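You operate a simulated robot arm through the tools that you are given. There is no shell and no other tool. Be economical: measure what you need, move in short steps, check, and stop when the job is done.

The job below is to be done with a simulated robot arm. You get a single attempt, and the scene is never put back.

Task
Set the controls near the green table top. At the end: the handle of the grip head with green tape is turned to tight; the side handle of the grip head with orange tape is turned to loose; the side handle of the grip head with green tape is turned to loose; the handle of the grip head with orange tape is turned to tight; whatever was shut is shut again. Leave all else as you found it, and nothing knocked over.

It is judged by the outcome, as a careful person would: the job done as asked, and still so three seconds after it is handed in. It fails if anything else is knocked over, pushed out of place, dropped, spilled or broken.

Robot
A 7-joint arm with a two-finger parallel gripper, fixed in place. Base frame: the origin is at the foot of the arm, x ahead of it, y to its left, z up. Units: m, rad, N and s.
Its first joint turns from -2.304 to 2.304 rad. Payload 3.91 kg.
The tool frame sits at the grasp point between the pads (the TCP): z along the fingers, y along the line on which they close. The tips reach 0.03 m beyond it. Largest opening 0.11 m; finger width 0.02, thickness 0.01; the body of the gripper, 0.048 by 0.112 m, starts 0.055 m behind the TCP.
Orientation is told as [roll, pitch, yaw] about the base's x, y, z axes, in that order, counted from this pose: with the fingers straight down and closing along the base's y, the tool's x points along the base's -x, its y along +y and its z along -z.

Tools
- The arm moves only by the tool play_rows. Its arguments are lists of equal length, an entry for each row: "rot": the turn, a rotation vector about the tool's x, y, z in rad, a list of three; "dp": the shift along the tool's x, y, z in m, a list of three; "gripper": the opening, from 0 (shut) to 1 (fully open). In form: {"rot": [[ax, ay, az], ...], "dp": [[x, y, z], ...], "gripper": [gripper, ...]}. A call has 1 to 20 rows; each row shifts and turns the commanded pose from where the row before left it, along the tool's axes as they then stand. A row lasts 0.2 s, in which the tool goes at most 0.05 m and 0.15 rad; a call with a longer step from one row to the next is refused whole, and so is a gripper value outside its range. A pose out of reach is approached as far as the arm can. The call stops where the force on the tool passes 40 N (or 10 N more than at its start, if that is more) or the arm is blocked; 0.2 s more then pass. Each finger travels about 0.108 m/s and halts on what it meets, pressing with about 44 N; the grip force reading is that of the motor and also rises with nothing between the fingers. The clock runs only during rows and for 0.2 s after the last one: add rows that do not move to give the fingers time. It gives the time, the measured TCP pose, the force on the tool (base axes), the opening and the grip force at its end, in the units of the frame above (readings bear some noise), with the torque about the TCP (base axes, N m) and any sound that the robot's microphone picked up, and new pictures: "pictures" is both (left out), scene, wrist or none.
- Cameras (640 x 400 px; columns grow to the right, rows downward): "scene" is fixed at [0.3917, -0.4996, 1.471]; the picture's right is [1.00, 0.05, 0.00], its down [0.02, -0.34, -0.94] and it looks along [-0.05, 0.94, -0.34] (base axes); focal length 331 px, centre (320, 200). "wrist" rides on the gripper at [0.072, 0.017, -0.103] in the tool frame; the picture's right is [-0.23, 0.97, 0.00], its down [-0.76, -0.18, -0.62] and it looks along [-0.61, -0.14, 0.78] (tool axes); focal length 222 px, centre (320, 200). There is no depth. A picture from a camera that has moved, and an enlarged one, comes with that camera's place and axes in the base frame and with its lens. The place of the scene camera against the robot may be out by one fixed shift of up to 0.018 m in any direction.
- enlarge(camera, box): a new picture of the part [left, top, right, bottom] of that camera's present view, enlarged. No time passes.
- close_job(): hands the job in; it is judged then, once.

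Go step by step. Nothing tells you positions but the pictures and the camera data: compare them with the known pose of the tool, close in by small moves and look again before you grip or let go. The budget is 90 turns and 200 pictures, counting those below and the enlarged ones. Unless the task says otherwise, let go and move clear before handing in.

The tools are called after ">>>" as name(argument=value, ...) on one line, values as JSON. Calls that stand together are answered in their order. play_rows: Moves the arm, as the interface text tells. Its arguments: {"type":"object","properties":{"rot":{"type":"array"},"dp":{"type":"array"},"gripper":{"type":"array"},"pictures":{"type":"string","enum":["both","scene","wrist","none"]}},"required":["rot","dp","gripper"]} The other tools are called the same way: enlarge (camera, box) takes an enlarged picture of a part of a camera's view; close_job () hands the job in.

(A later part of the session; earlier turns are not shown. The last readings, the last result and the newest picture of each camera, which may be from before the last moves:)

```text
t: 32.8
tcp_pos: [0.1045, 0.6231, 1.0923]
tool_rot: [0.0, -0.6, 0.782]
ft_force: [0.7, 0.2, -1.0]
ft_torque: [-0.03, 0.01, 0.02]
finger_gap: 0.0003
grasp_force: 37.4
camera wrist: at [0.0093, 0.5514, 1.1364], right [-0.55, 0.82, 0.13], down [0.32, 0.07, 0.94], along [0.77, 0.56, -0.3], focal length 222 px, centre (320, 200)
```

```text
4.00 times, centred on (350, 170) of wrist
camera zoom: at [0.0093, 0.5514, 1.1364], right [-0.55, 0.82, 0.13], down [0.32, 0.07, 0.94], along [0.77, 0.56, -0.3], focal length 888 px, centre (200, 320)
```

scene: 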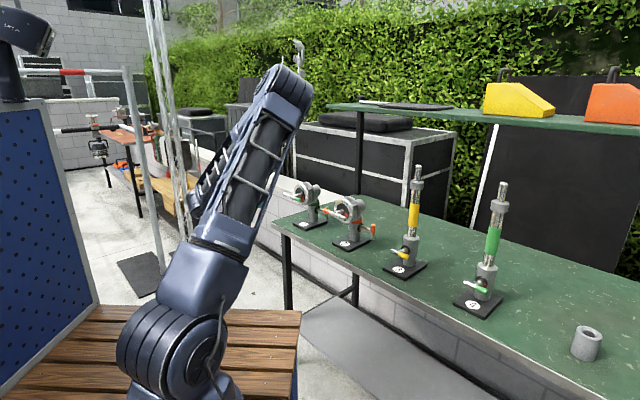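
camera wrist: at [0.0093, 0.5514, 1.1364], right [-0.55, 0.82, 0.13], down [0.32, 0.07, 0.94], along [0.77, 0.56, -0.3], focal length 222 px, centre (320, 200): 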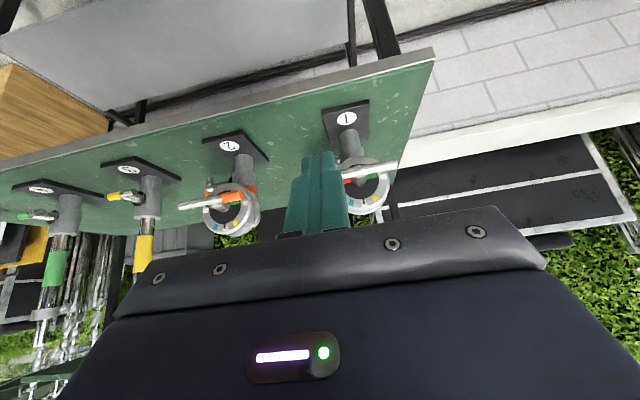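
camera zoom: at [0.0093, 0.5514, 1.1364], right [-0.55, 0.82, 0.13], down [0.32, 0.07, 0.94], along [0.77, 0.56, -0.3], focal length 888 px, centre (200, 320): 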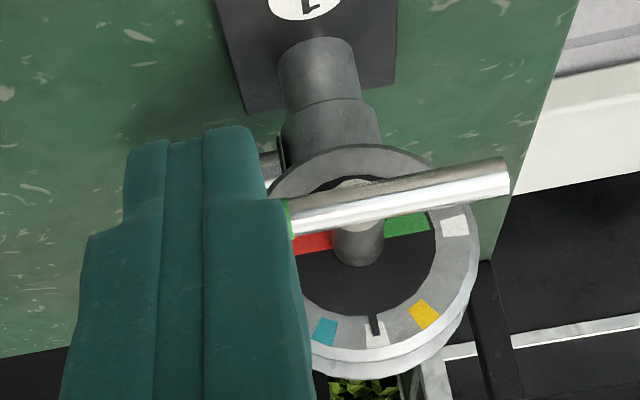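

Unit 1's bar centre is at f≈0.712, l≈0.4015, u≈1.0035, same geometry as unit 2. I set the closed-finger pin below its silver (left) end.

>>> play_rows(rot=[[0, -0.1387, 0], [0, -0.1387, 0], [0, -0.1387, 0], [0, -0.1387, 0], [0, -0.1387, 0], [0, -0.1387, 0], [0, -0.1387, 0], [0, 0, 0], [0, 0, 0], [0, 0, 0], [0, 0, 0], [0, 0, 0]], dp=[[0, 0, 0], [0, 0, 0], [0, 0, 0], [0, 0, 0], [0, 0, 0], [0, 0, 0], [0, 0, 0], [0.0397, 0.0257, 0], [0.0397, 0.0257, 0], [0.0397, 0.0257, 0], [0, 0, 0.035], [0, 0, 0.035]], gripper=[0, 0, 0, 0, 0, 0, 0, 0, 0, 0, 0, 0])

```text
t: 35.4
tcp_pos: [0.1, 0.7281, 0.9739]
tool_rot: [2.189, -1.568, -1.403]
ft_force: [-0.3, 0.0, -0.6]
ft_torque: [0.01, -0.01, -0.02]
finger_gap: 0.0
grasp_force: 37.5
camera wrist: at [0.014, 0.6664, 0.9009], right [-0.69, 0.69, 0.23], down [-0.32, -0.57, 0.76], along [0.65, 0.45, 0.61], focal length 222 px, centre (320, 200)
```

scene: 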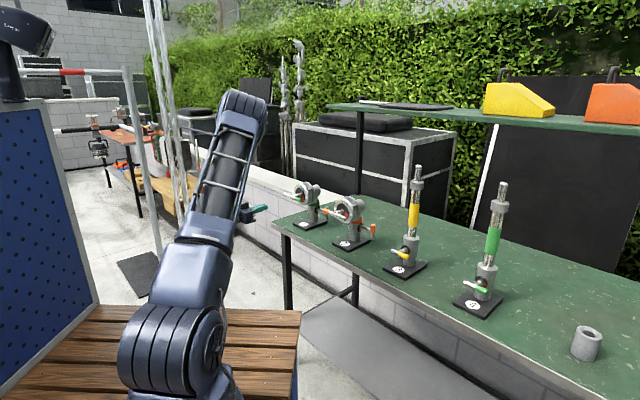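
wrist: 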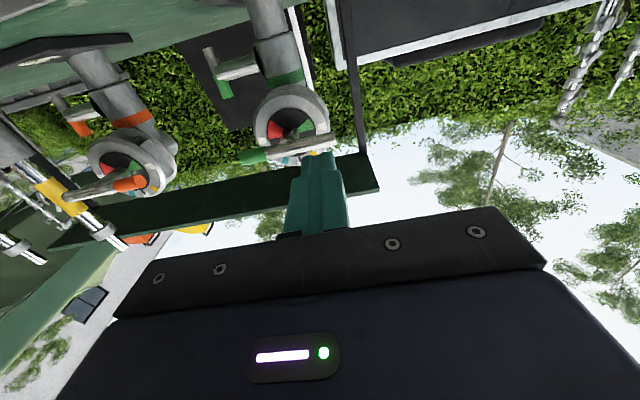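

Aligned. Advance and start the arc.

>>> play_rows(rot=[[0, 0, 0], [0, 0, 0], [0, 0, 0], [0, 0, 0], [0, 0, 0], [0, 0, 0], [0, 0, 0], [0, 0, 0], [0, 0, 0]], dp=[[0, 0, 0.029], [0, 0, 0.029], [0, 0, 0.029], [0, 0, 0.029], [-0.0121, -0.0006, 0], [-0.01165, 0.0016, 0], [-0.01165, 0.0016, 0], [-0.0109, -0.0045, 0], [-0.0109, -0.0045, 0]], gripper=[0, 0, 0, 0, 0, 0, 0, 0, 0])

>>> enlarge(camera="scene", box=[270, 165, 374, 230])

```text
t: 37.4
tcp_pos: [0.1863, 0.8042, 1.0319]
tool_rot: [2.161, -1.569, -1.377]
ft_force: [-0.6, -0.7, 0.5]
ft_torque: [0.04, -0.03, -0.01]
finger_gap: 0.0
grasp_force: 37.8
camera wrist: at [0.1003, 0.7427, 0.9591], right [-0.69, 0.69, 0.23], down [-0.32, -0.57, 0.76], along [0.65, 0.45, 0.61], focal length 222 px, centre (320, 200)
```

scene: 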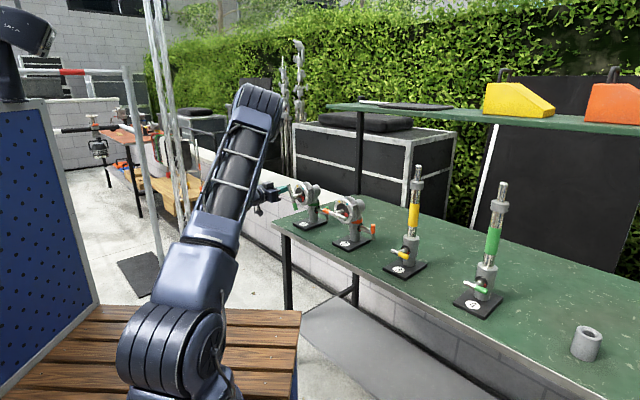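
wrist: 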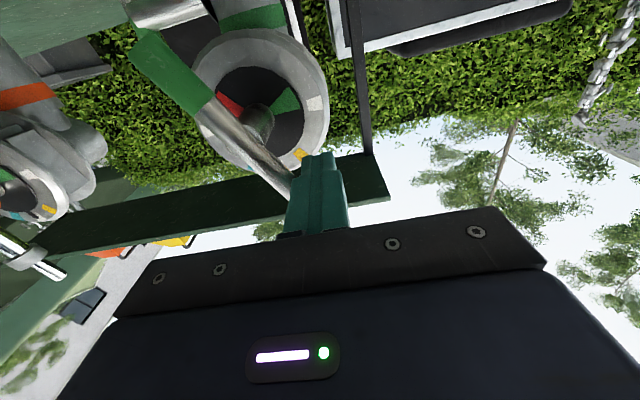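

```text
6.15 times, centred on (322, 198) of scene
camera zoom: at [0.3917, -0.4996, 1.471], right [1.0, 0.05, 0.0], down [0.02, -0.34, -0.94], along [-0.05, 0.94, -0.34], focal length 2039 px, centre (308, 215)
```

zoom: 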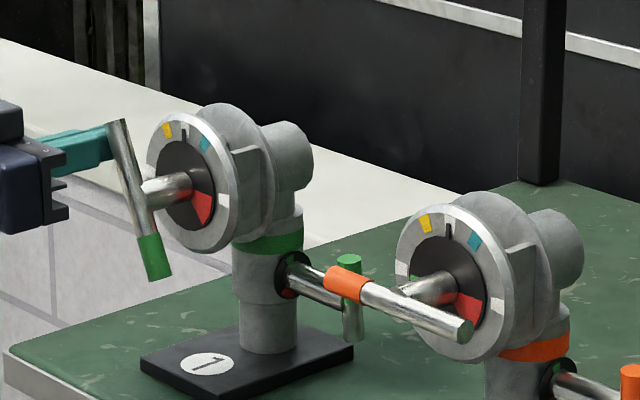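

Turning well. Continue the arc to the stop.

>>> play_rows(rot=[[0, 0, 0], [0, 0, 0], [0, 0, 0], [0, 0, 0], [0, 0, 0], [0, 0, 0], [0, 0, 0], [0, 0, 0], [0, 0, 0]], dp=[[-0.0068, -0.00895, 0], [-0.0068, -0.00895, 0], [-0.0016, -0.01165, 0], [-0.0016, -0.01165, 0], [0.0045, -0.0109, 0], [0.0045, -0.0109, 0], [0.00935, -0.0072, 0], [0.00935, -0.0072, 0], [0.0015, 0, 0]], gripper=[0, 0, 0, 0, 0, 0, 0, 0, 0], pictures="wrist")

>>> enlarge(camera="scene", box=[270, 165, 374, 230])

```text
t: 39.4
tcp_pos: [0.2406, 0.7515, 1.0186]
tool_rot: [2.433, -1.569, -1.65]
ft_force: [0.0, -0.9, 2.1]
ft_torque: [0.03, 0.0, -0.04]
finger_gap: 0.0001
grasp_force: 38.0
camera wrist: at [0.1556, 0.6883, 0.9463], right [-0.69, 0.69, 0.23], down [-0.32, -0.57, 0.76], along [0.65, 0.45, 0.61], focal length 222 px, centre (320, 200)
```

wrist: 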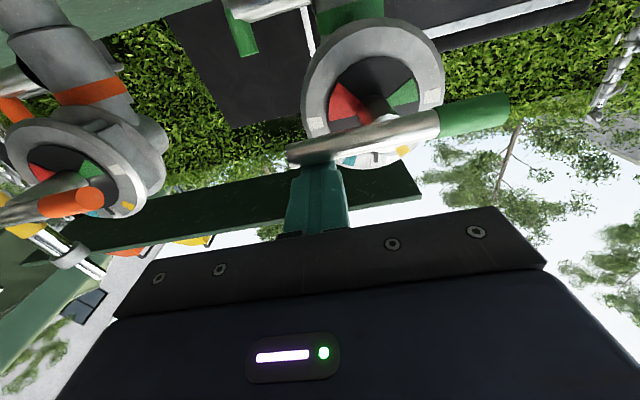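

```text
6.15 times, centred on (322, 198) of scene
camera zoom: at [0.3917, -0.4996, 1.471], right [1.0, 0.05, 0.0], down [0.02, -0.34, -0.94], along [-0.05, 0.94, -0.34], focal length 2039 px, centre (308, 215)
```

zoom: 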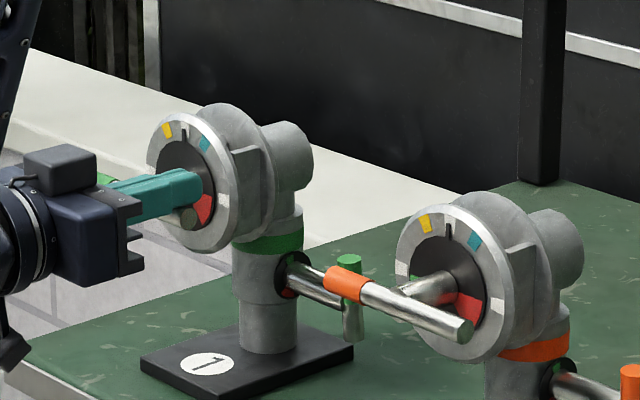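

Nearly horizontal. A small further push to confirm the stop.

>>> play_rows(rot=[[0, 0, 0], [0, 0, 0], [0, 0, 0]], dp=[[0.001, 0, 0], [0.001, 0, 0], [0, 0, 0]], gripper=[0, 0, 0], pictures="none")

```text
t: 40.2
tcp_pos: [0.2414, 0.7498, 1.0183]
tool_rot: [2.434, -1.568, -1.652]
ft_force: [1.7, -3.7, 10.4]
ft_torque: [0.09, -0.09, -0.07]
finger_gap: 0.0
grasp_force: 37.6
```

Stop reached: unit 1's main handle is tight. For the side handles I'll use a vertical closed-finger pin from above; first I back off, retract, and bring the tool vertical.

>>> play_rows(rot=[[0, 0, 0], [0, 0, 0], [0, 0, 0], [0, 0, 0], [0, 0, 0], [0, 0.1428, 0], [0, 0.1428, 0], [0, 0.1428, 0], [0, 0.1428, 0], [0, 0.1428, 0], [0, 0.1428, 0], [0, 0.1428, 0], [0, 0.1428, 0], [0, 0.1428, 0], [0, 0.1428, 0], [0, 0.1428, 0], [0, 0, 0], [0, 0, 0], [0, 0, 0], [0, 0, 0]], dp=[[-0.012, 0, 0], [0, 0, -0.04], [0, 0, -0.04], [0, 0, -0.04], [0, 0, -0.03], [0, 0, 0], [0, 0, 0], [0, 0, 0], [0, 0, 0], [0, 0, 0], [0, 0, 0], [0, 0, 0], [0, 0, 0], [0, 0, 0], [0, 0, 0], [0, 0, 0], [0, 0, -0.04], [0, 0, -0.04], [0, 0, -0.04], [0, 0, -0.04]], gripper=[0, 0, 0, 0, 0, 0, 0, 0, 0, 0, 0, 0, 0, 0, 0, 0, 0, 0, 0, 0], pictures="scene")

>>> enlarge(camera="scene", box=[270, 165, 374, 230])

```text
t: 44.4
tcp_pos: [0.1343, 0.6444, 1.1887]
tool_rot: [0.002, -0.001, 0.785]
ft_force: [0.0, 0.7, 0.1]
ft_torque: [-0.05, 0.02, 0.0]
finger_gap: 0.0001
grasp_force: 38.2
```

scene: 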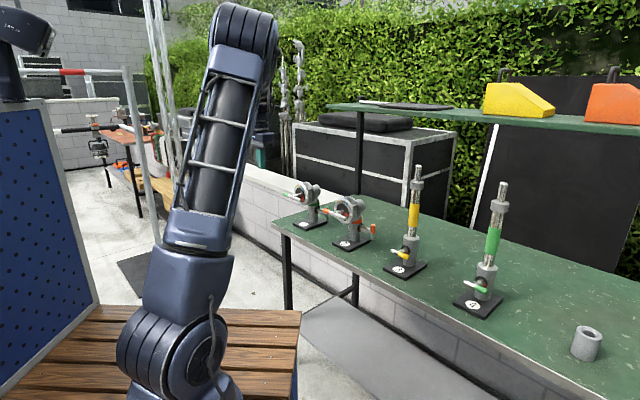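

```text
6.15 times, centred on (322, 198) of scene
camera zoom: at [0.3917, -0.4996, 1.471], right [1.0, 0.05, 0.0], down [0.02, -0.34, -0.94], along [-0.05, 0.94, -0.34], focal length 2039 px, centre (308, 215)
```

zoom: 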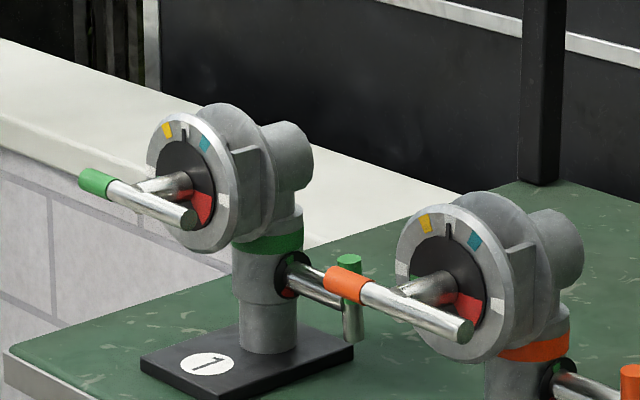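

Both main handles are at tight. Now yaw to 135° and hover over unit 1's side handle.

>>> play_rows(rot=[[0, 0, -0.1428], [0, 0, -0.1428], [0, 0, -0.1428], [0, 0, -0.1428], [0, 0, -0.1428], [0, 0, -0.1428], [0, 0, -0.1428], [0, 0, -0.1428], [0, 0, -0.1428], [0, 0, -0.1428], [0, 0, -0.1428], [0, 0, 0], [0, 0, 0], [0, 0, 0], [0, 0, 0], [0, 0, 0], [0, 0, 0], [0, 0, 0]], dp=[[0, 0, 0], [0, 0, 0], [0, 0, 0], [0, 0, 0], [0, 0, 0], [0, 0, 0], [0, 0, 0], [0, 0, 0], [0, 0, 0], [0, 0, 0], [0, 0, 0], [0.0067, -0.0428, 0], [0.0067, -0.0428, 0], [0.0067, -0.0428, 0], [0.0067, -0.0428, 0], [0.0067, -0.0428, 0], [0.0067, -0.0428, 0], [0.0067, -0.0428, 0]], gripper=[0, 0, 0, 0, 0, 0, 0, 0, 0, 0, 0, 0, 0, 0, 0, 0, 0, 0])

>>> enlarge(camera="wrist", box=[220, 60, 420, 200])

```text
t: 48.2
tcp_pos: [0.3797, 0.8219, 1.1907]
tool_rot: [-0.002, -0.002, 2.357]
ft_force: [-0.5, -0.9, 0.7]
ft_torque: [0.06, -0.01, 0.0]
finger_gap: 0.0002
grasp_force: 37.9
camera wrist: at [0.4184, 0.7582, 1.2931], right [-0.85, -0.53, 0.0], down [-0.41, 0.66, 0.63], along [-0.33, 0.53, -0.78], focal length 222 px, centre (320, 200)
```

scene: 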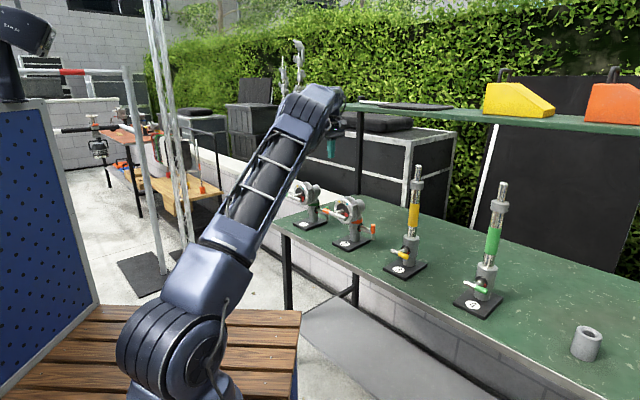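
wrist: 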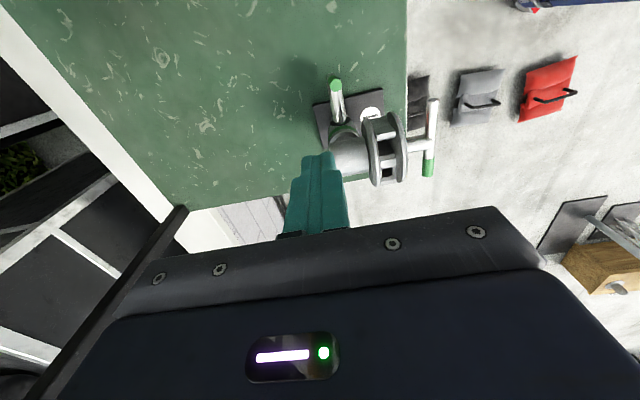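

```text
2.86 times, centred on (320, 130) of wrist
camera zoom: at [0.4184, 0.7582, 1.2931], right [-0.85, -0.53, 0.0], down [-0.41, 0.66, 0.63], along [-0.33, 0.53, -0.78], focal length 635 px, centre (320, 400)
```

zoom: 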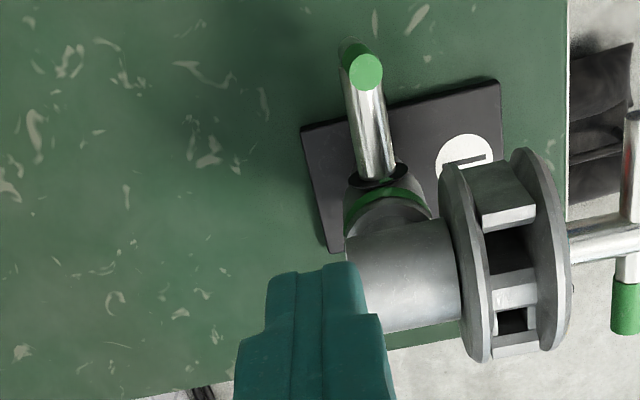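

The side bar of unit 1 is at f≈0.823, l≈0.312, top u≈0.954, as computed. I shift slightly and descend behind it part way.

>>> play_rows(rot=[[0, 0, 0], [0, 0, 0], [0, 0, 0], [0, 0, 0], [0, 0, 0]], dp=[[0.0077, -0.0043, 0], [0, 0, 0.04], [0, 0, 0.04], [0, 0, 0.04], [0, 0, 0.04]], gripper=[0, 0, 0, 0, 0])

>>> enlarge(camera="scene", box=[280, 165, 384, 230])

>>> enlarge(camera="wrist", box=[220, 80, 420, 200])

```text
t: 49.4
tcp_pos: [0.3899, 0.8195, 1.0288]
tool_rot: [-0.002, -0.002, 2.356]
ft_force: [0.2, -0.8, -0.2]
ft_torque: [0.04, 0.0, -0.02]
finger_gap: 0.0
grasp_force: 37.3
camera wrist: at [0.4278, 0.7552, 1.1317], right [-0.85, -0.53, 0.0], down [-0.41, 0.66, 0.62], along [-0.33, 0.53, -0.78], focal length 222 px, centre (320, 200)
```

scene: 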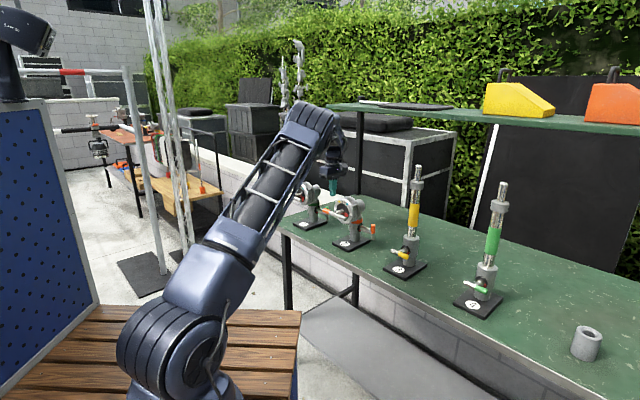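
wrist: 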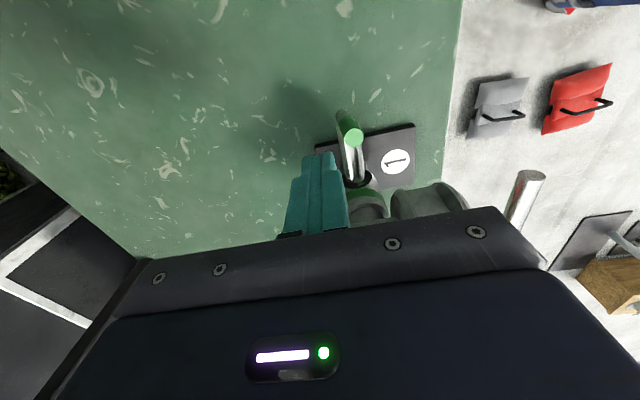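

```text
6.15 times, centred on (332, 198) of scene
camera zoom: at [0.3917, -0.4996, 1.471], right [1.0, 0.05, 0.0], down [0.02, -0.34, -0.94], along [-0.05, 0.94, -0.34], focal length 2039 px, centre (246, 215)
```

zoom: 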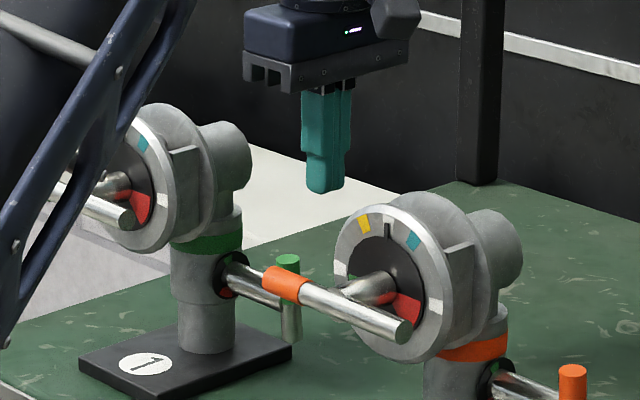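

```text
3.20 times, centred on (320, 140) of wrist
camera zoom: at [0.4278, 0.7552, 1.1317], right [-0.85, -0.53, 0.0], down [-0.41, 0.66, 0.62], along [-0.33, 0.53, -0.78], focal length 711 px, centre (320, 392)
```

zoom: 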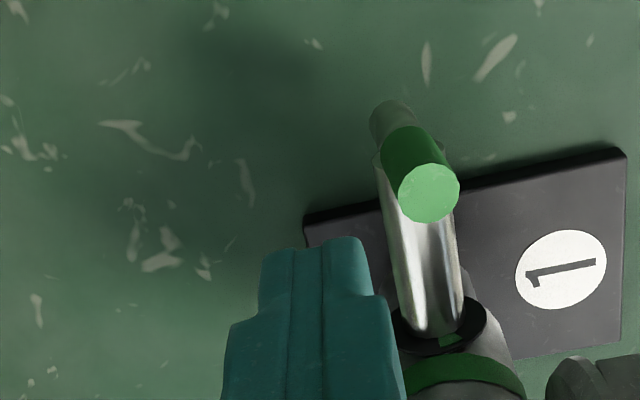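

Clearance of about 13 mm behind the bar is confirmed. I descend 62 mm and pull the upper (green) end toward the front.

>>> play_rows(rot=[[0, 0, 0], [0, 0, 0], [0, 0, 0], [0, 0, 0], [0, 0, 0], [0, 0, 0]], dp=[[0, 0, 0.031], [0, 0, 0.031], [0, 0.0105, 0], [0, 0.0105, 0], [0, 0.0105, 0], [0, 0.0105, 0]], gripper=[0, 0, 0, 0, 0, 0], pictures="wrist")

>>> enlarge(camera="scene", box=[280, 165, 384, 230])

>>> enlarge(camera="wrist", box=[220, 80, 420, 200])

```text
t: 50.8
tcp_pos: [0.3583, 0.7897, 0.9674]
tool_rot: [0.0, -0.001, 2.354]
ft_force: [-0.8, -1.5, 1.2]
ft_torque: [-0.04, 0.05, -0.01]
finger_gap: 0.0
grasp_force: 38.0
camera wrist: at [0.3965, 0.7259, 1.0702], right [-0.85, -0.53, 0.0], down [-0.41, 0.66, 0.62], along [-0.33, 0.53, -0.78], focal length 222 px, centre (320, 200)
```

wrist: 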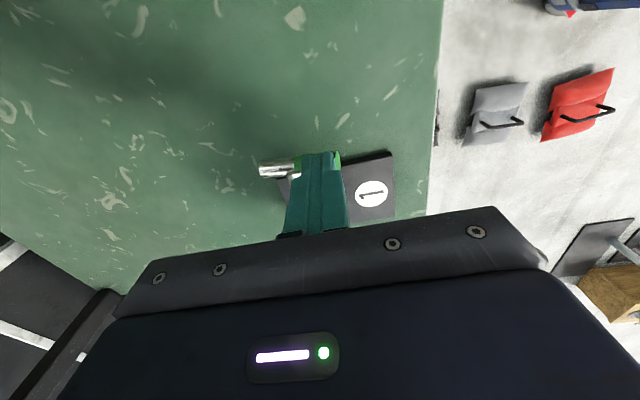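

```text
6.15 times, centred on (332, 198) of scene
camera zoom: at [0.3917, -0.4996, 1.471], right [1.0, 0.05, 0.0], down [0.02, -0.34, -0.94], along [-0.05, 0.94, -0.34], focal length 2039 px, centre (246, 215)
```

zoom: 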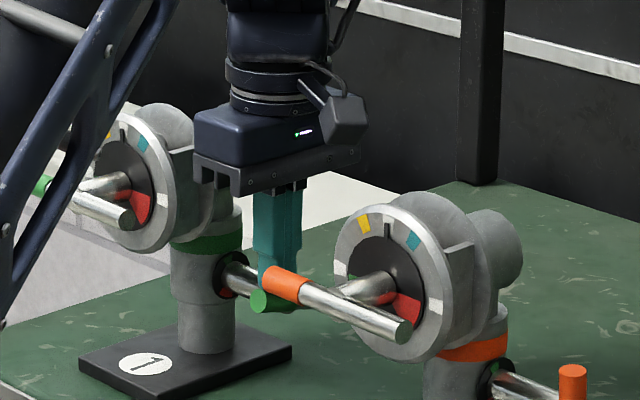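

```text
3.20 times, centred on (320, 140) of wrist
camera zoom: at [0.3965, 0.7259, 1.0702], right [-0.85, -0.53, 0.0], down [-0.41, 0.66, 0.62], along [-0.33, 0.53, -0.78], focal length 711 px, centre (320, 392)
```

zoom: 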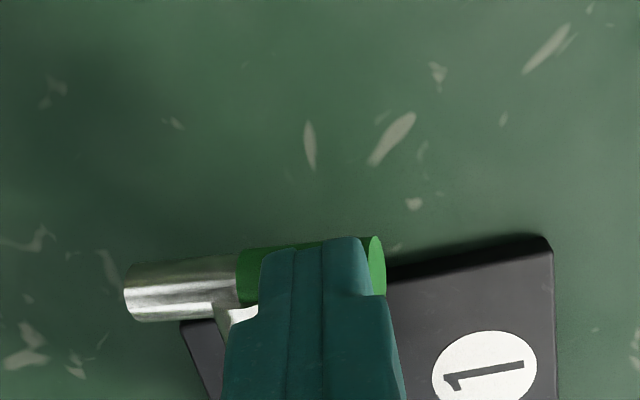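

The bar is almost horizontal. I move a little further forward and press its green end down.

>>> play_rows(rot=[[0, 0, 0], [0, 0, 0], [0, 0, 0], [0, 0, 0], [0, 0, 0], [0, 0, 0], [0, 0, 0], [0, 0, 0]], dp=[[0, 0.0095, 0], [0, 0, 0.0045], [0, 0, 0.0045], [0, 0, 0.0045], [0, 0, 0.0045], [0, 0, 0.0045], [0, 0, 0.0045], [0, 0, 0.0045]], gripper=[0, 0, 0, 0, 0, 0, 0, 0], pictures="none")

>>> enlarge(camera="scene", box=[280, 165, 384, 230])

>>> enlarge(camera="wrist", box=[220, 80, 420, 200])

```text
t: 52.6
tcp_pos: [0.3529, 0.7837, 0.9349]
tool_rot: [-0.001, -0.002, 2.353]
ft_force: [1.4, -2.2, 0.7]
ft_torque: [0.05, 0.07, 0.02]
finger_gap: 0.0001
grasp_force: 37.7
```

```text
6.15 times, centred on (332, 198) of scene
camera zoom: at [0.3917, -0.4996, 1.471], right [1.0, 0.05, 0.0], down [0.02, -0.34, -0.94], along [-0.05, 0.94, -0.34], focal length 2039 px, centre (246, 215)
```

zoom: 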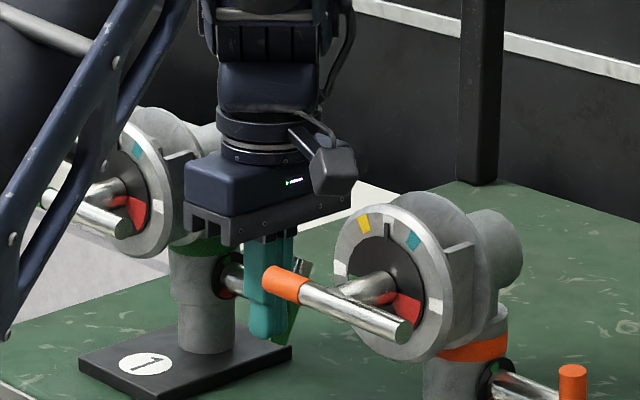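

```text
3.20 times, centred on (320, 140) of wrist
camera zoom: at [0.3905, 0.72, 1.0386], right [-0.85, -0.53, 0.0], down [-0.41, 0.66, 0.62], along [-0.33, 0.53, -0.78], focal length 711 px, centre (320, 392)
```

zoom: 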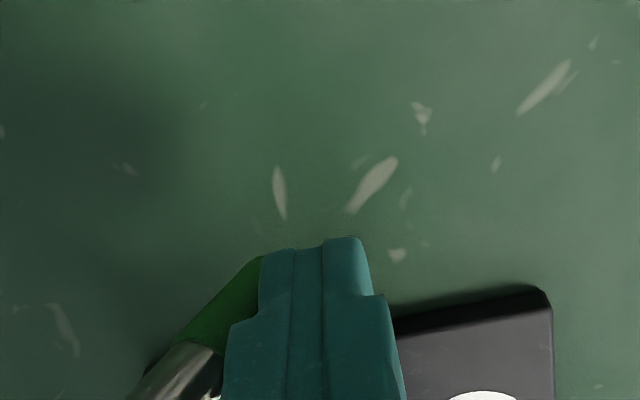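

The green end is going down, but unit 1's head seems to have shifted slightly in the picture; I look closer before continuing.

>>> enlarge(camera="scene", box=[270, 165, 374, 230])

```text
6.15 times, centred on (322, 198) of scene
camera zoom: at [0.3917, -0.4996, 1.471], right [1.0, 0.05, 0.0], down [0.02, -0.34, -0.94], along [-0.05, 0.94, -0.34], focal length 2039 px, centre (308, 215)
```

zoom: 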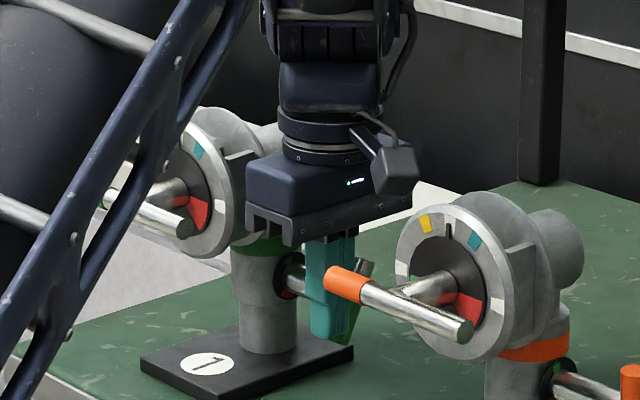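

>>> enlarge(camera="scene", box=[280, 178, 344, 218])

>>> enlarge(camera="wrist", box=[0, 0, 640, 400])

```text
10.00 times, centred on (312, 198) of scene
camera zoom: at [0.3917, -0.4996, 1.471], right [1.0, 0.05, 0.0], down [0.02, -0.34, -0.94], along [-0.05, 0.94, -0.34], focal length 3314 px, centre (400, 220)
```

zoom: 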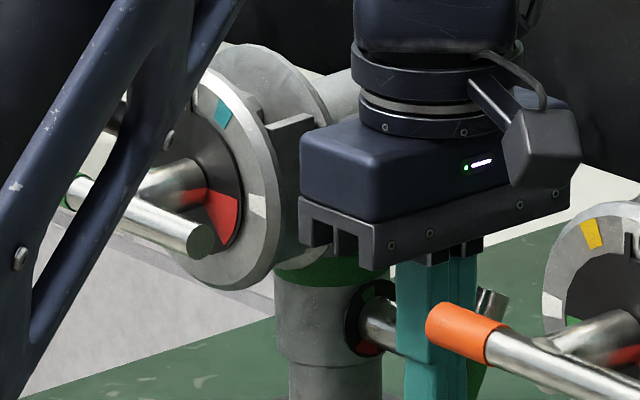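

```text
1.00 times, centred on (320, 200) of wrist (not enlarged: the box is as wide or as high as the picture)
camera zoom: at [0.3905, 0.72, 1.0386], right [-0.85, -0.53, 0.0], down [-0.41, 0.66, 0.62], along [-0.33, 0.53, -0.78], focal length 222 px, centre (320, 200)
```

zoom: 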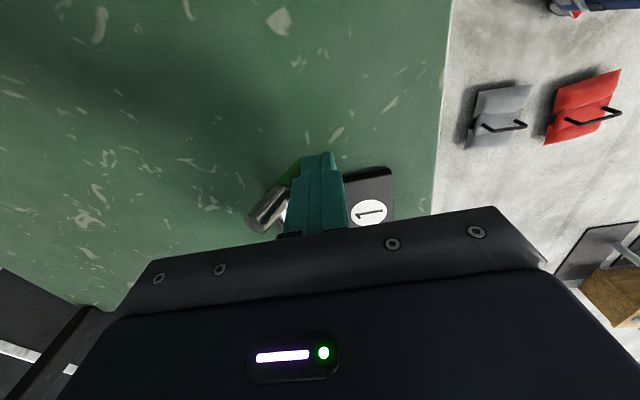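

Post and base are unmoved; only the head leans about 4 mm, apparently since the lock loosened. I finish the last few degrees gently (pin pushing the lower end rearward), then lift off and inspect.

>>> play_rows(rot=[[0, 0, 0], [0, 0, 0], [0, 0, 0], [0, 0, 0]], dp=[[0, -0.002, 0], [0, -0.002, 0], [0, -0.002, 0], [0, 0, 0]], gripper=[0, 0, 0, 0], pictures="none")

>>> enlarge(camera="scene", box=[280, 178, 344, 218])

```text
t: 53.6
tcp_pos: [0.3576, 0.7874, 0.9362]
tool_rot: [-0.001, -0.003, 2.355]
ft_force: [0.3, 0.0, 0.4]
ft_torque: [0.01, -0.02, 0.0]
finger_gap: 0.0
grasp_force: 38.1
```

```text
10.00 times, centred on (312, 198) of scene
camera zoom: at [0.3917, -0.4996, 1.471], right [1.0, 0.05, 0.0], down [0.02, -0.34, -0.94], along [-0.05, 0.94, -0.34], focal length 3314 px, centre (400, 220)
```

zoom: 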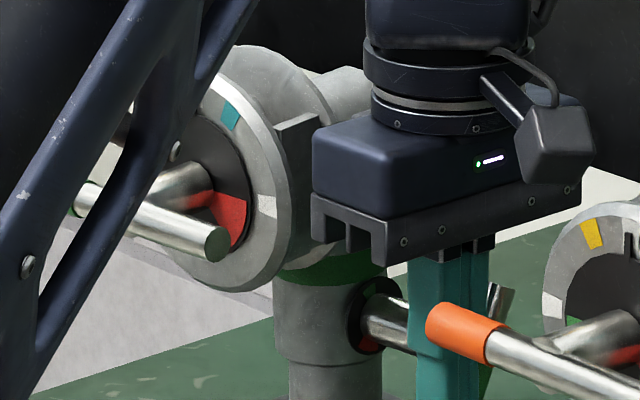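

The head can now swivel, so horizontal pushes move it rather than finishing the handle. I lift off, open the fingers and plan to straddle the bar centred on its original position; closing will square both the bar and the head.

>>> play_rows(rot=[[0, 0, 0], [0, 0, 0], [0, 0, 0], [0, 0, 0], [0, 0, 0], [0, 0, 0]], dp=[[0, 0.001, -0.03], [0, 0, -0.03], [0, 0, -0.03], [0, 0, -0.03], [0, -0.0165, 0], [0, 0, 0]], gripper=[0, 0, 0, 0, 0.5, 0.5])

>>> enlarge(camera="wrist", box=[220, 80, 420, 200])

>>> enlarge(camera="scene", box=[270, 165, 374, 230])

```text
t: 55.0
tcp_pos: [0.3682, 0.7985, 1.0564]
tool_rot: [-0.002, -0.002, 2.355]
ft_force: [-0.6, 0.1, 0.9]
ft_torque: [-0.01, -0.04, 0.0]
finger_gap: 0.055
grasp_force: 0.0
camera wrist: at [0.4059, 0.735, 1.1585], right [-0.85, -0.53, 0.0], down [-0.41, 0.66, 0.62], along [-0.33, 0.53, -0.78], focal length 222 px, centre (320, 200)
```

scene: 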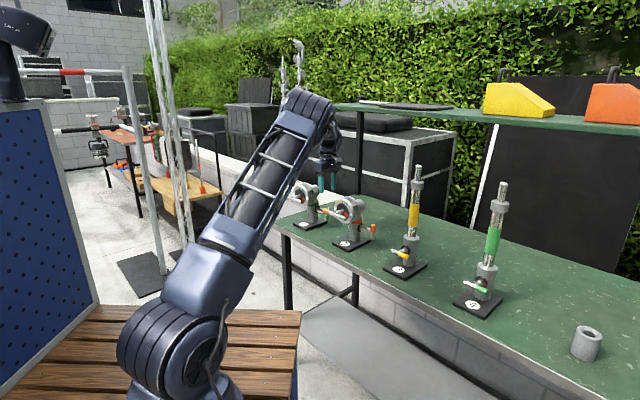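
wrist: 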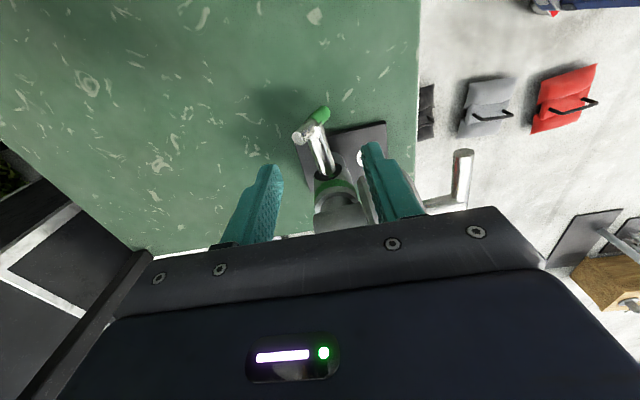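

```text
3.20 times, centred on (320, 140) of wrist
camera zoom: at [0.4059, 0.735, 1.1585], right [-0.85, -0.53, 0.0], down [-0.41, 0.66, 0.62], along [-0.33, 0.53, -0.78], focal length 711 px, centre (320, 392)
```

zoom: 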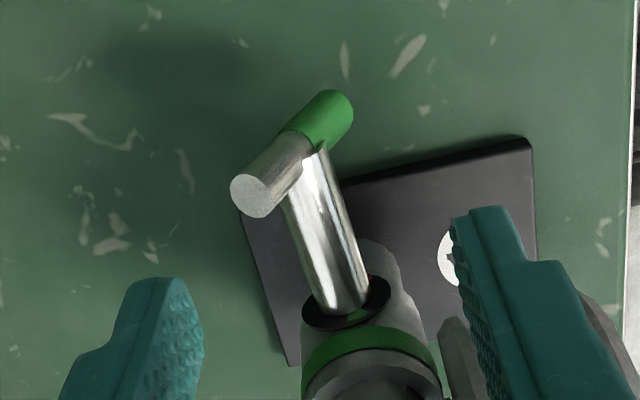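

```text
6.15 times, centred on (322, 198) of scene
camera zoom: at [0.3917, -0.4996, 1.471], right [1.0, 0.05, 0.0], down [0.02, -0.34, -0.94], along [-0.05, 0.94, -0.34], focal length 2039 px, centre (308, 215)
```

zoom: 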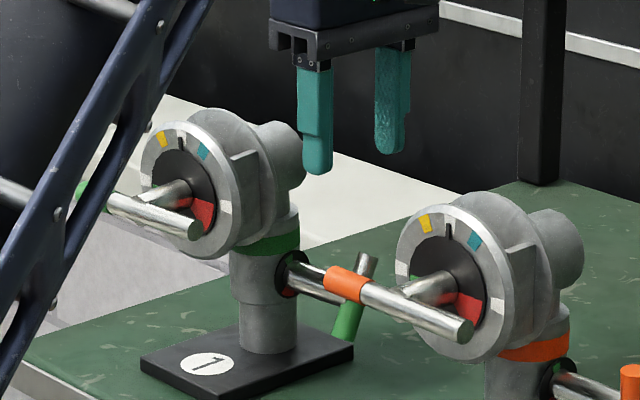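

The stem is still square to the post (no yaw), and the bar is at ~144° of 180°. I straddle it, centred at f=0.8285, and squeeze it upright.

>>> play_rows(rot=[[0, 0, 0], [0, 0, 0], [0, 0, 0], [0, 0, 0], [0, 0, 0], [0, 0, 0], [0, 0, 0], [0, 0, 0], [0, 0, 0]], dp=[[0, -0.0035, 0], [0, 0, 0.0405], [0, 0, 0.0405], [0, 0, 0.0405], [0, 0, 0], [0, 0, 0], [0, 0, 0], [0, 0, 0], [0, 0, 0]], gripper=[0.5, 0.5, 0.5, 0.5, 0.4, 0.3, 0.2, 0.15, 0.15], pictures="wrist")

>>> enlarge(camera="scene", box=[270, 165, 374, 230])

```text
t: 57.0
tcp_pos: [0.3704, 0.8009, 0.9342]
tool_rot: [-0.003, -0.001, 2.354]
ft_force: [0.4, 1.0, -0.1]
ft_torque: [-0.08, -0.09, 0.0]
finger_gap: 0.021
grasp_force: 44.0
camera wrist: at [0.4085, 0.7363, 1.0369], right [-0.85, -0.53, 0.0], down [-0.41, 0.66, 0.62], along [-0.33, 0.53, -0.78], focal length 222 px, centre (320, 200)
```

wrist: 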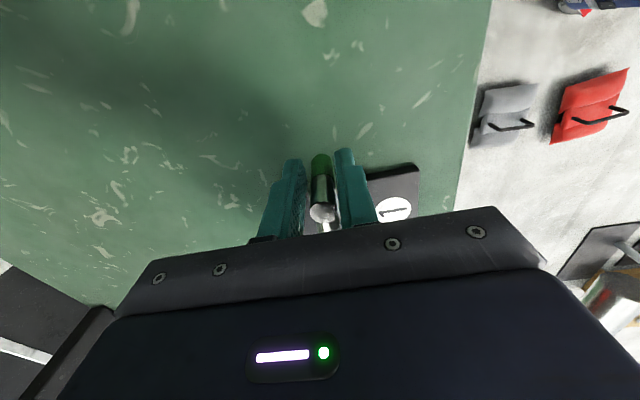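

```text
6.15 times, centred on (322, 198) of scene
camera zoom: at [0.3917, -0.4996, 1.471], right [1.0, 0.05, 0.0], down [0.02, -0.34, -0.94], along [-0.05, 0.94, -0.34], focal length 2039 px, centre (308, 215)
```

zoom: 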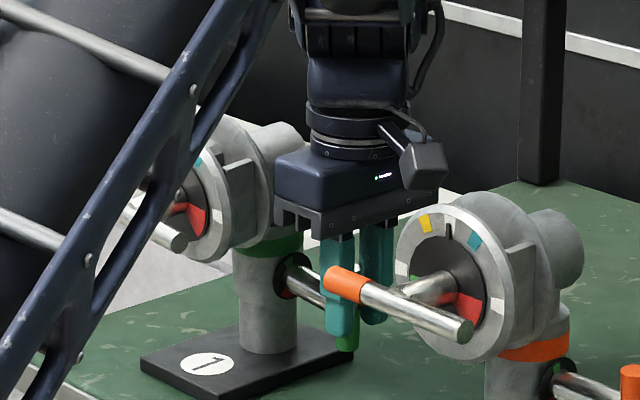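

The bar is nearly upright, but the head nods forward more. I zoom in to understand which part is moving before going further.

>>> enlarge(camera="scene", box=[286, 185, 334, 222])

>>> enlarge(camera="wrist", box=[260, 130, 400, 240])

```text
10.81 times, centred on (310, 204) of scene
camera zoom: at [0.3917, -0.4996, 1.471], right [1.0, 0.05, 0.0], down [0.02, -0.34, -0.94], along [-0.05, 0.94, -0.34], focal length 3582 px, centre (428, 162)
```

zoom: 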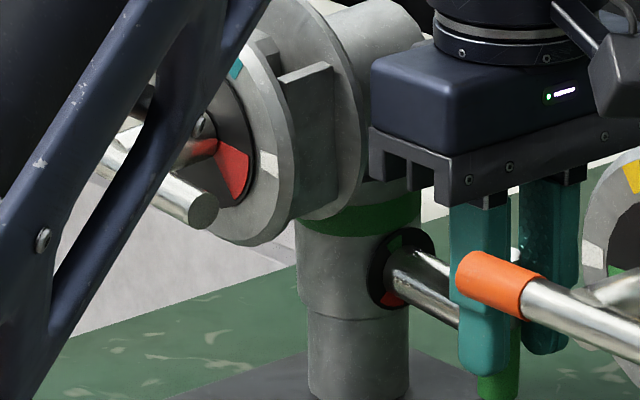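

```text
3.64 times, centred on (330, 185) of wrist
camera zoom: at [0.4085, 0.7363, 1.0369], right [-0.85, -0.53, 0.0], down [-0.41, 0.66, 0.62], along [-0.33, 0.53, -0.78], focal length 808 px, centre (284, 254)
```

zoom: 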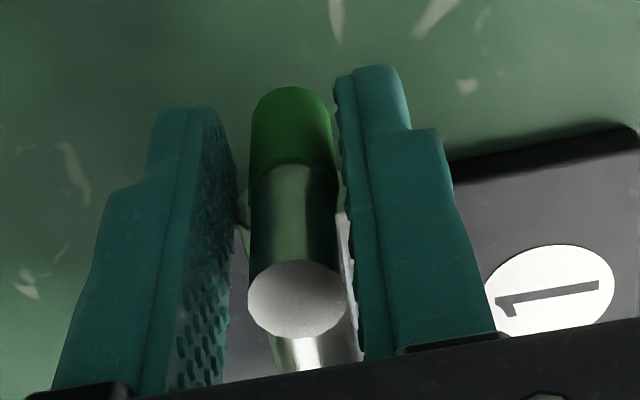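

The head nods about the side axis in the direction I turn the handle. I release, lift clear and wait a second to see whether it stays.

>>> play_rows(rot=[[0, 0, 0], [0, 0, 0], [0, 0, 0], [0, 0, 0], [0, 0, 0], [0, 0, 0], [0, 0, 0], [0, 0, 0]], dp=[[0, 0, 0], [0, 0, 0], [0, 0, -0.04], [0, 0, -0.04], [0, 0, -0.04], [0, 0, -0.04], [0, 0, 0], [0, 0, 0]], gripper=[0.5, 0.5, 0.5, 0.5, 0.5, 0.5, 0.5, 0.5], pictures="wrist")

>>> enlarge(camera="scene", box=[270, 165, 374, 230])

>>> enlarge(camera="wrist", box=[220, 80, 420, 200])

```text
t: 58.8
tcp_pos: [0.3687, 0.7999, 1.0939]
tool_rot: [-0.003, -0.001, 2.356]
ft_force: [0.0, 0.4, -0.1]
ft_torque: [-0.02, -0.02, 0.04]
finger_gap: 0.0549
grasp_force: 0.0
camera wrist: at [0.4083, 0.7371, 1.1976], right [-0.85, -0.53, 0.0], down [-0.41, 0.66, 0.62], along [-0.33, 0.53, -0.78], focal length 222 px, centre (320, 200)
```

wrist: 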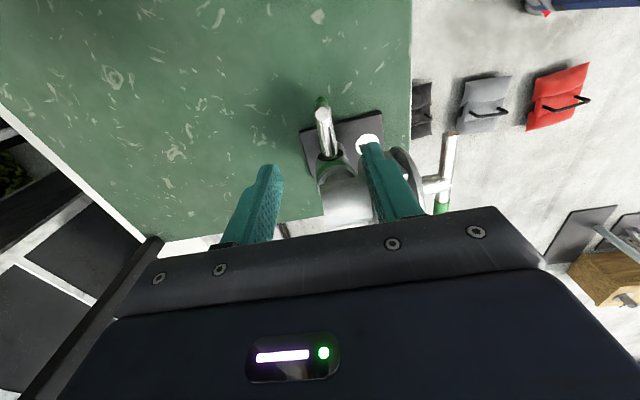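

```text
6.15 times, centred on (322, 198) of scene
camera zoom: at [0.3917, -0.4996, 1.471], right [1.0, 0.05, 0.0], down [0.02, -0.34, -0.94], along [-0.05, 0.94, -0.34], focal length 2039 px, centre (308, 215)
```

zoom: 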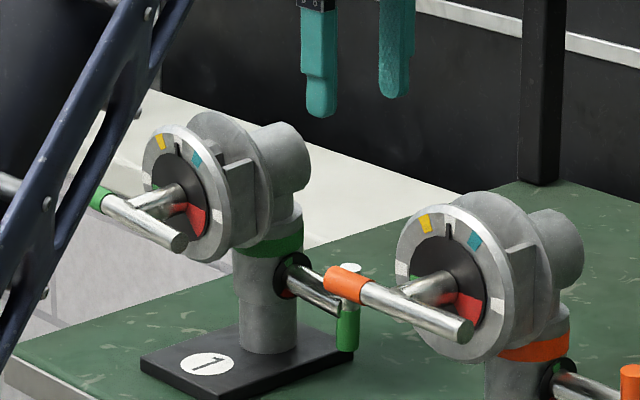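

```text
3.20 times, centred on (320, 140) of wrist
camera zoom: at [0.4083, 0.7371, 1.1976], right [-0.85, -0.53, 0.0], down [-0.41, 0.66, 0.62], along [-0.33, 0.53, -0.78], focal length 711 px, centre (320, 392)
```

zoom: 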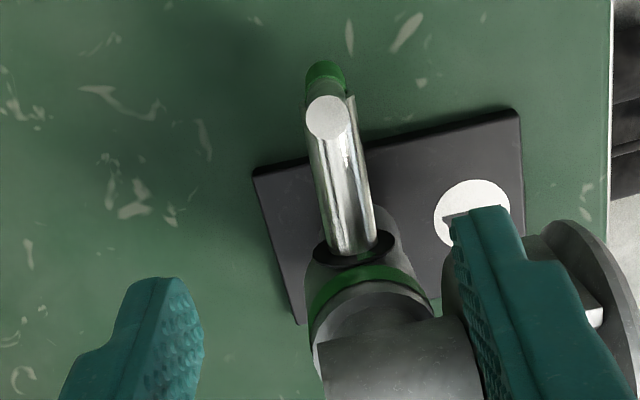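

The side handle of unit 1 is now fully over (green end down, loose). The head seems turned by several degrees, so I go back to the front view to measure it.

>>> play_rows(rot=[[0, 0, 0], [0, 0, 0], [0, 0, 0], [0, 0, 0], [0, 0, 0], [0, 0, 0], [0, 0, 0], [0, 0, 0], [0, 0, 0], [0, 0, 0.1428], [0, 0, 0.1428], [0, 0, 0.1428], [0, 0, 0.1428], [0, 0, 0.1428], [0, 0, 0.1428], [0, 0, 0.1428], [0, 0, 0.1428], [0, 0, 0.1428], [0, 0, 0.1428], [0, 0, 0.1428]], dp=[[0, 0, -0.045], [0, 0, -0.045], [0, 0.046, 0], [0, 0.046, 0], [0, 0.046, 0], [0, 0.046, 0], [0, 0.046, 0], [0, 0.046, 0], [0, 0.046, 0], [0, 0, 0], [0, 0, 0], [0, 0, 0], [0, 0, 0], [0, 0, 0], [0, 0, 0], [0, 0, 0], [0, 0, 0], [0, 0, 0], [0, 0, 0], [0, 0, 0]], gripper=[0.5, 0.5, 0.5, 0.5, 0.5, 0.5, 0.5, 0.5, 0.5, 0.5, 0.5, 0.5, 0.5, 0.5, 0.5, 0.5, 0.5, 0.5, 0.5, 0.5], pictures="none")

>>> play_rows(rot=[[0, -0.12, 0], [0, -0.12, 0], [0, -0.12, 0], [0, -0.12, 0], [0, -0.12, 0], [0, 0, 0], [0, 0, 0]], dp=[[0, 0, 0], [0, 0, 0], [0, 0, 0], [0, 0, 0], [0, 0, 0], [0.0255, 0.03, 0.037], [0.0255, 0.03, 0.037]], gripper=[1, 1, 1, 1, 1, 1, 1])

>>> enlarge(camera="scene", box=[270, 165, 374, 230])

>>> enlarge(camera="wrist", box=[270, 100, 430, 220])

```text
t: 63.0
tcp_pos: [0.1415, 0.5728, 1.1852]
tool_rot: [0.001, -0.002, 0.783]
ft_force: [0.0, 0.4, -0.1]
ft_torque: [0.01, 0.0, 0.03]
finger_gap: 0.0549
grasp_force: 0.0
```

```text
refused: row 6 steps farther than a row can; nothing moved
```

```text
6.15 times, centred on (322, 198) of scene
camera zoom: at [0.3917, -0.4996, 1.471], right [1.0, 0.05, 0.0], down [0.02, -0.34, -0.94], along [-0.05, 0.94, -0.34], focal length 2039 px, centre (308, 215)
```

zoom: 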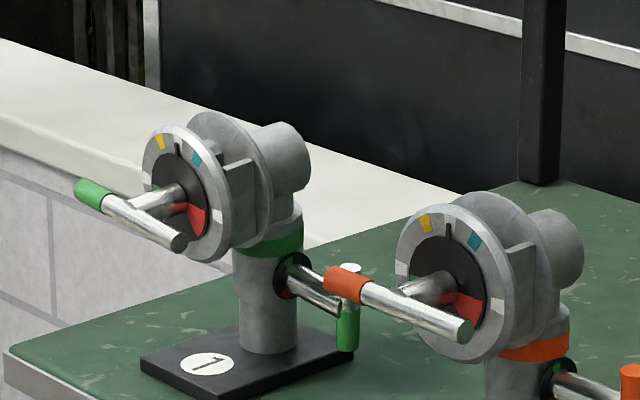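

```text
3.33 times, centred on (350, 160) of wrist
camera zoom: at [0.0777, 0.5336, 1.2869], right [-0.52, 0.85, 0.0], down [0.67, 0.41, 0.62], along [0.53, 0.33, -0.78], focal length 740 px, centre (220, 333)
```

zoom: 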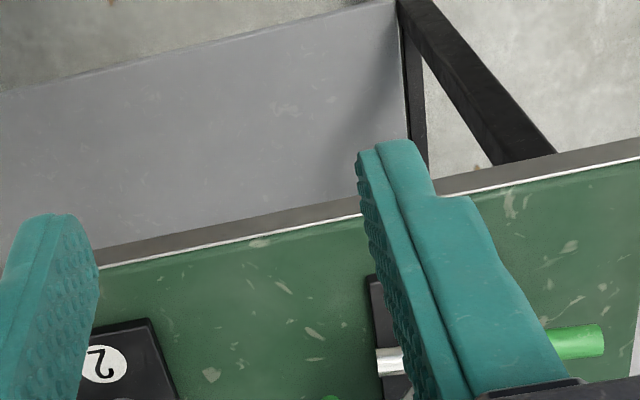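

From the scene view the loosened head leans roughly 0.1 rad toward -f/-l and stays there. I take a front view to measure it properly.

>>> play_rows(rot=[[0, -0.12, 0], [0, -0.12, 0], [0, -0.12, 0], [0, -0.12, 0], [0, -0.12, 0], [0, 0, 0], [0, 0, 0], [0, 0, 0]], dp=[[0, 0, 0], [0, 0, 0], [0, 0, 0], [0, 0, 0], [0, 0, 0], [0.017, 0.03, 0.025], [0.017, 0.03, 0.025], [0.017, 0.03, 0.025]], gripper=[1, 1, 1, 1, 1, 1, 1, 1], pictures="wrist")

>>> enlarge(camera="wrist", box=[270, 120, 430, 220])

```text
t: 64.8
tcp_pos: [0.0784, 0.6367, 1.0939]
tool_rot: [0.004, -0.604, 0.782]
ft_force: [-0.6, -0.7, 0.4]
ft_torque: [0.0, 0.02, 0.03]
finger_gap: 0.1098
grasp_force: 0.1
camera wrist: at [-0.0178, 0.5654, 1.138], right [-0.55, 0.82, 0.13], down [0.32, 0.07, 0.94], along [0.77, 0.57, -0.3], focal length 222 px, centre (320, 200)
```

wrist: 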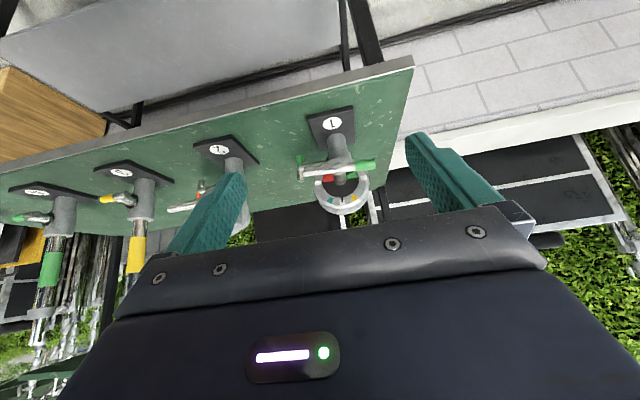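

```text
4.00 times, centred on (350, 170) of wrist
camera zoom: at [-0.0178, 0.5654, 1.138], right [-0.55, 0.82, 0.13], down [0.32, 0.07, 0.94], along [0.77, 0.57, -0.3], focal length 888 px, centre (200, 320)
```

zoom: 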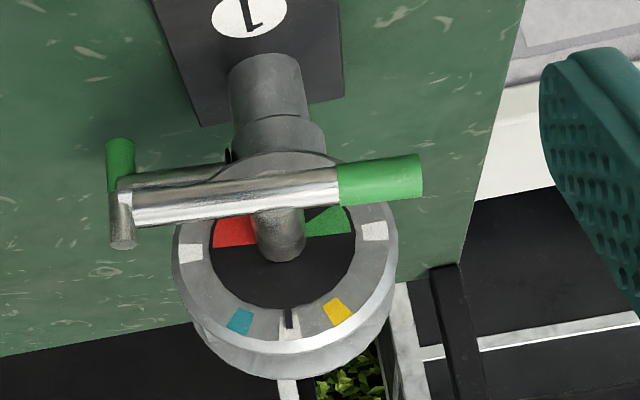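

>>> enlarge(camera="scene", box=[288, 190, 348, 232])

>>> enlarge(camera="scene", box=[330, 205, 390, 250])

```text
9.52 times, centred on (318, 211) of scene
camera zoom: at [0.3917, -0.4996, 1.471], right [1.0, 0.05, 0.0], down [0.02, -0.34, -0.94], along [-0.05, 0.94, -0.34], focal length 3156 px, centre (339, 95)
```

zoom: 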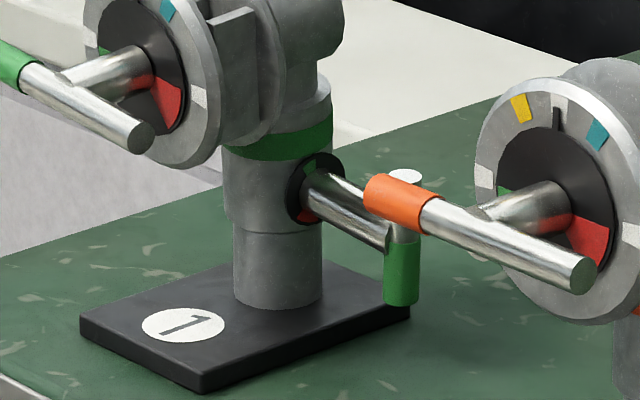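

```text
8.89 times, centred on (360, 228) of scene
camera zoom: at [0.3917, -0.4996, 1.471], right [1.0, 0.05, 0.0], down [0.02, -0.34, -0.94], along [-0.05, 0.94, -0.34], focal length 2946 px, centre (-36, -44)
```

zoom: 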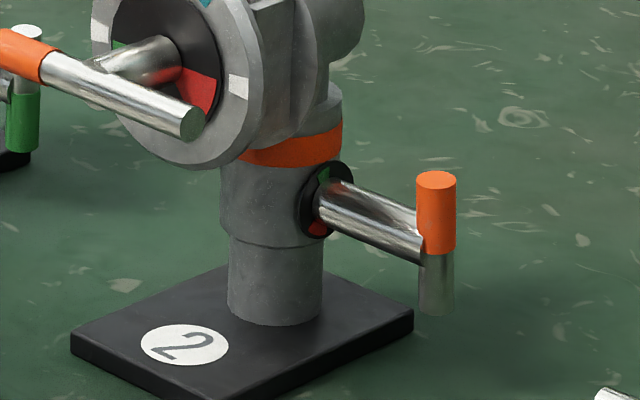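

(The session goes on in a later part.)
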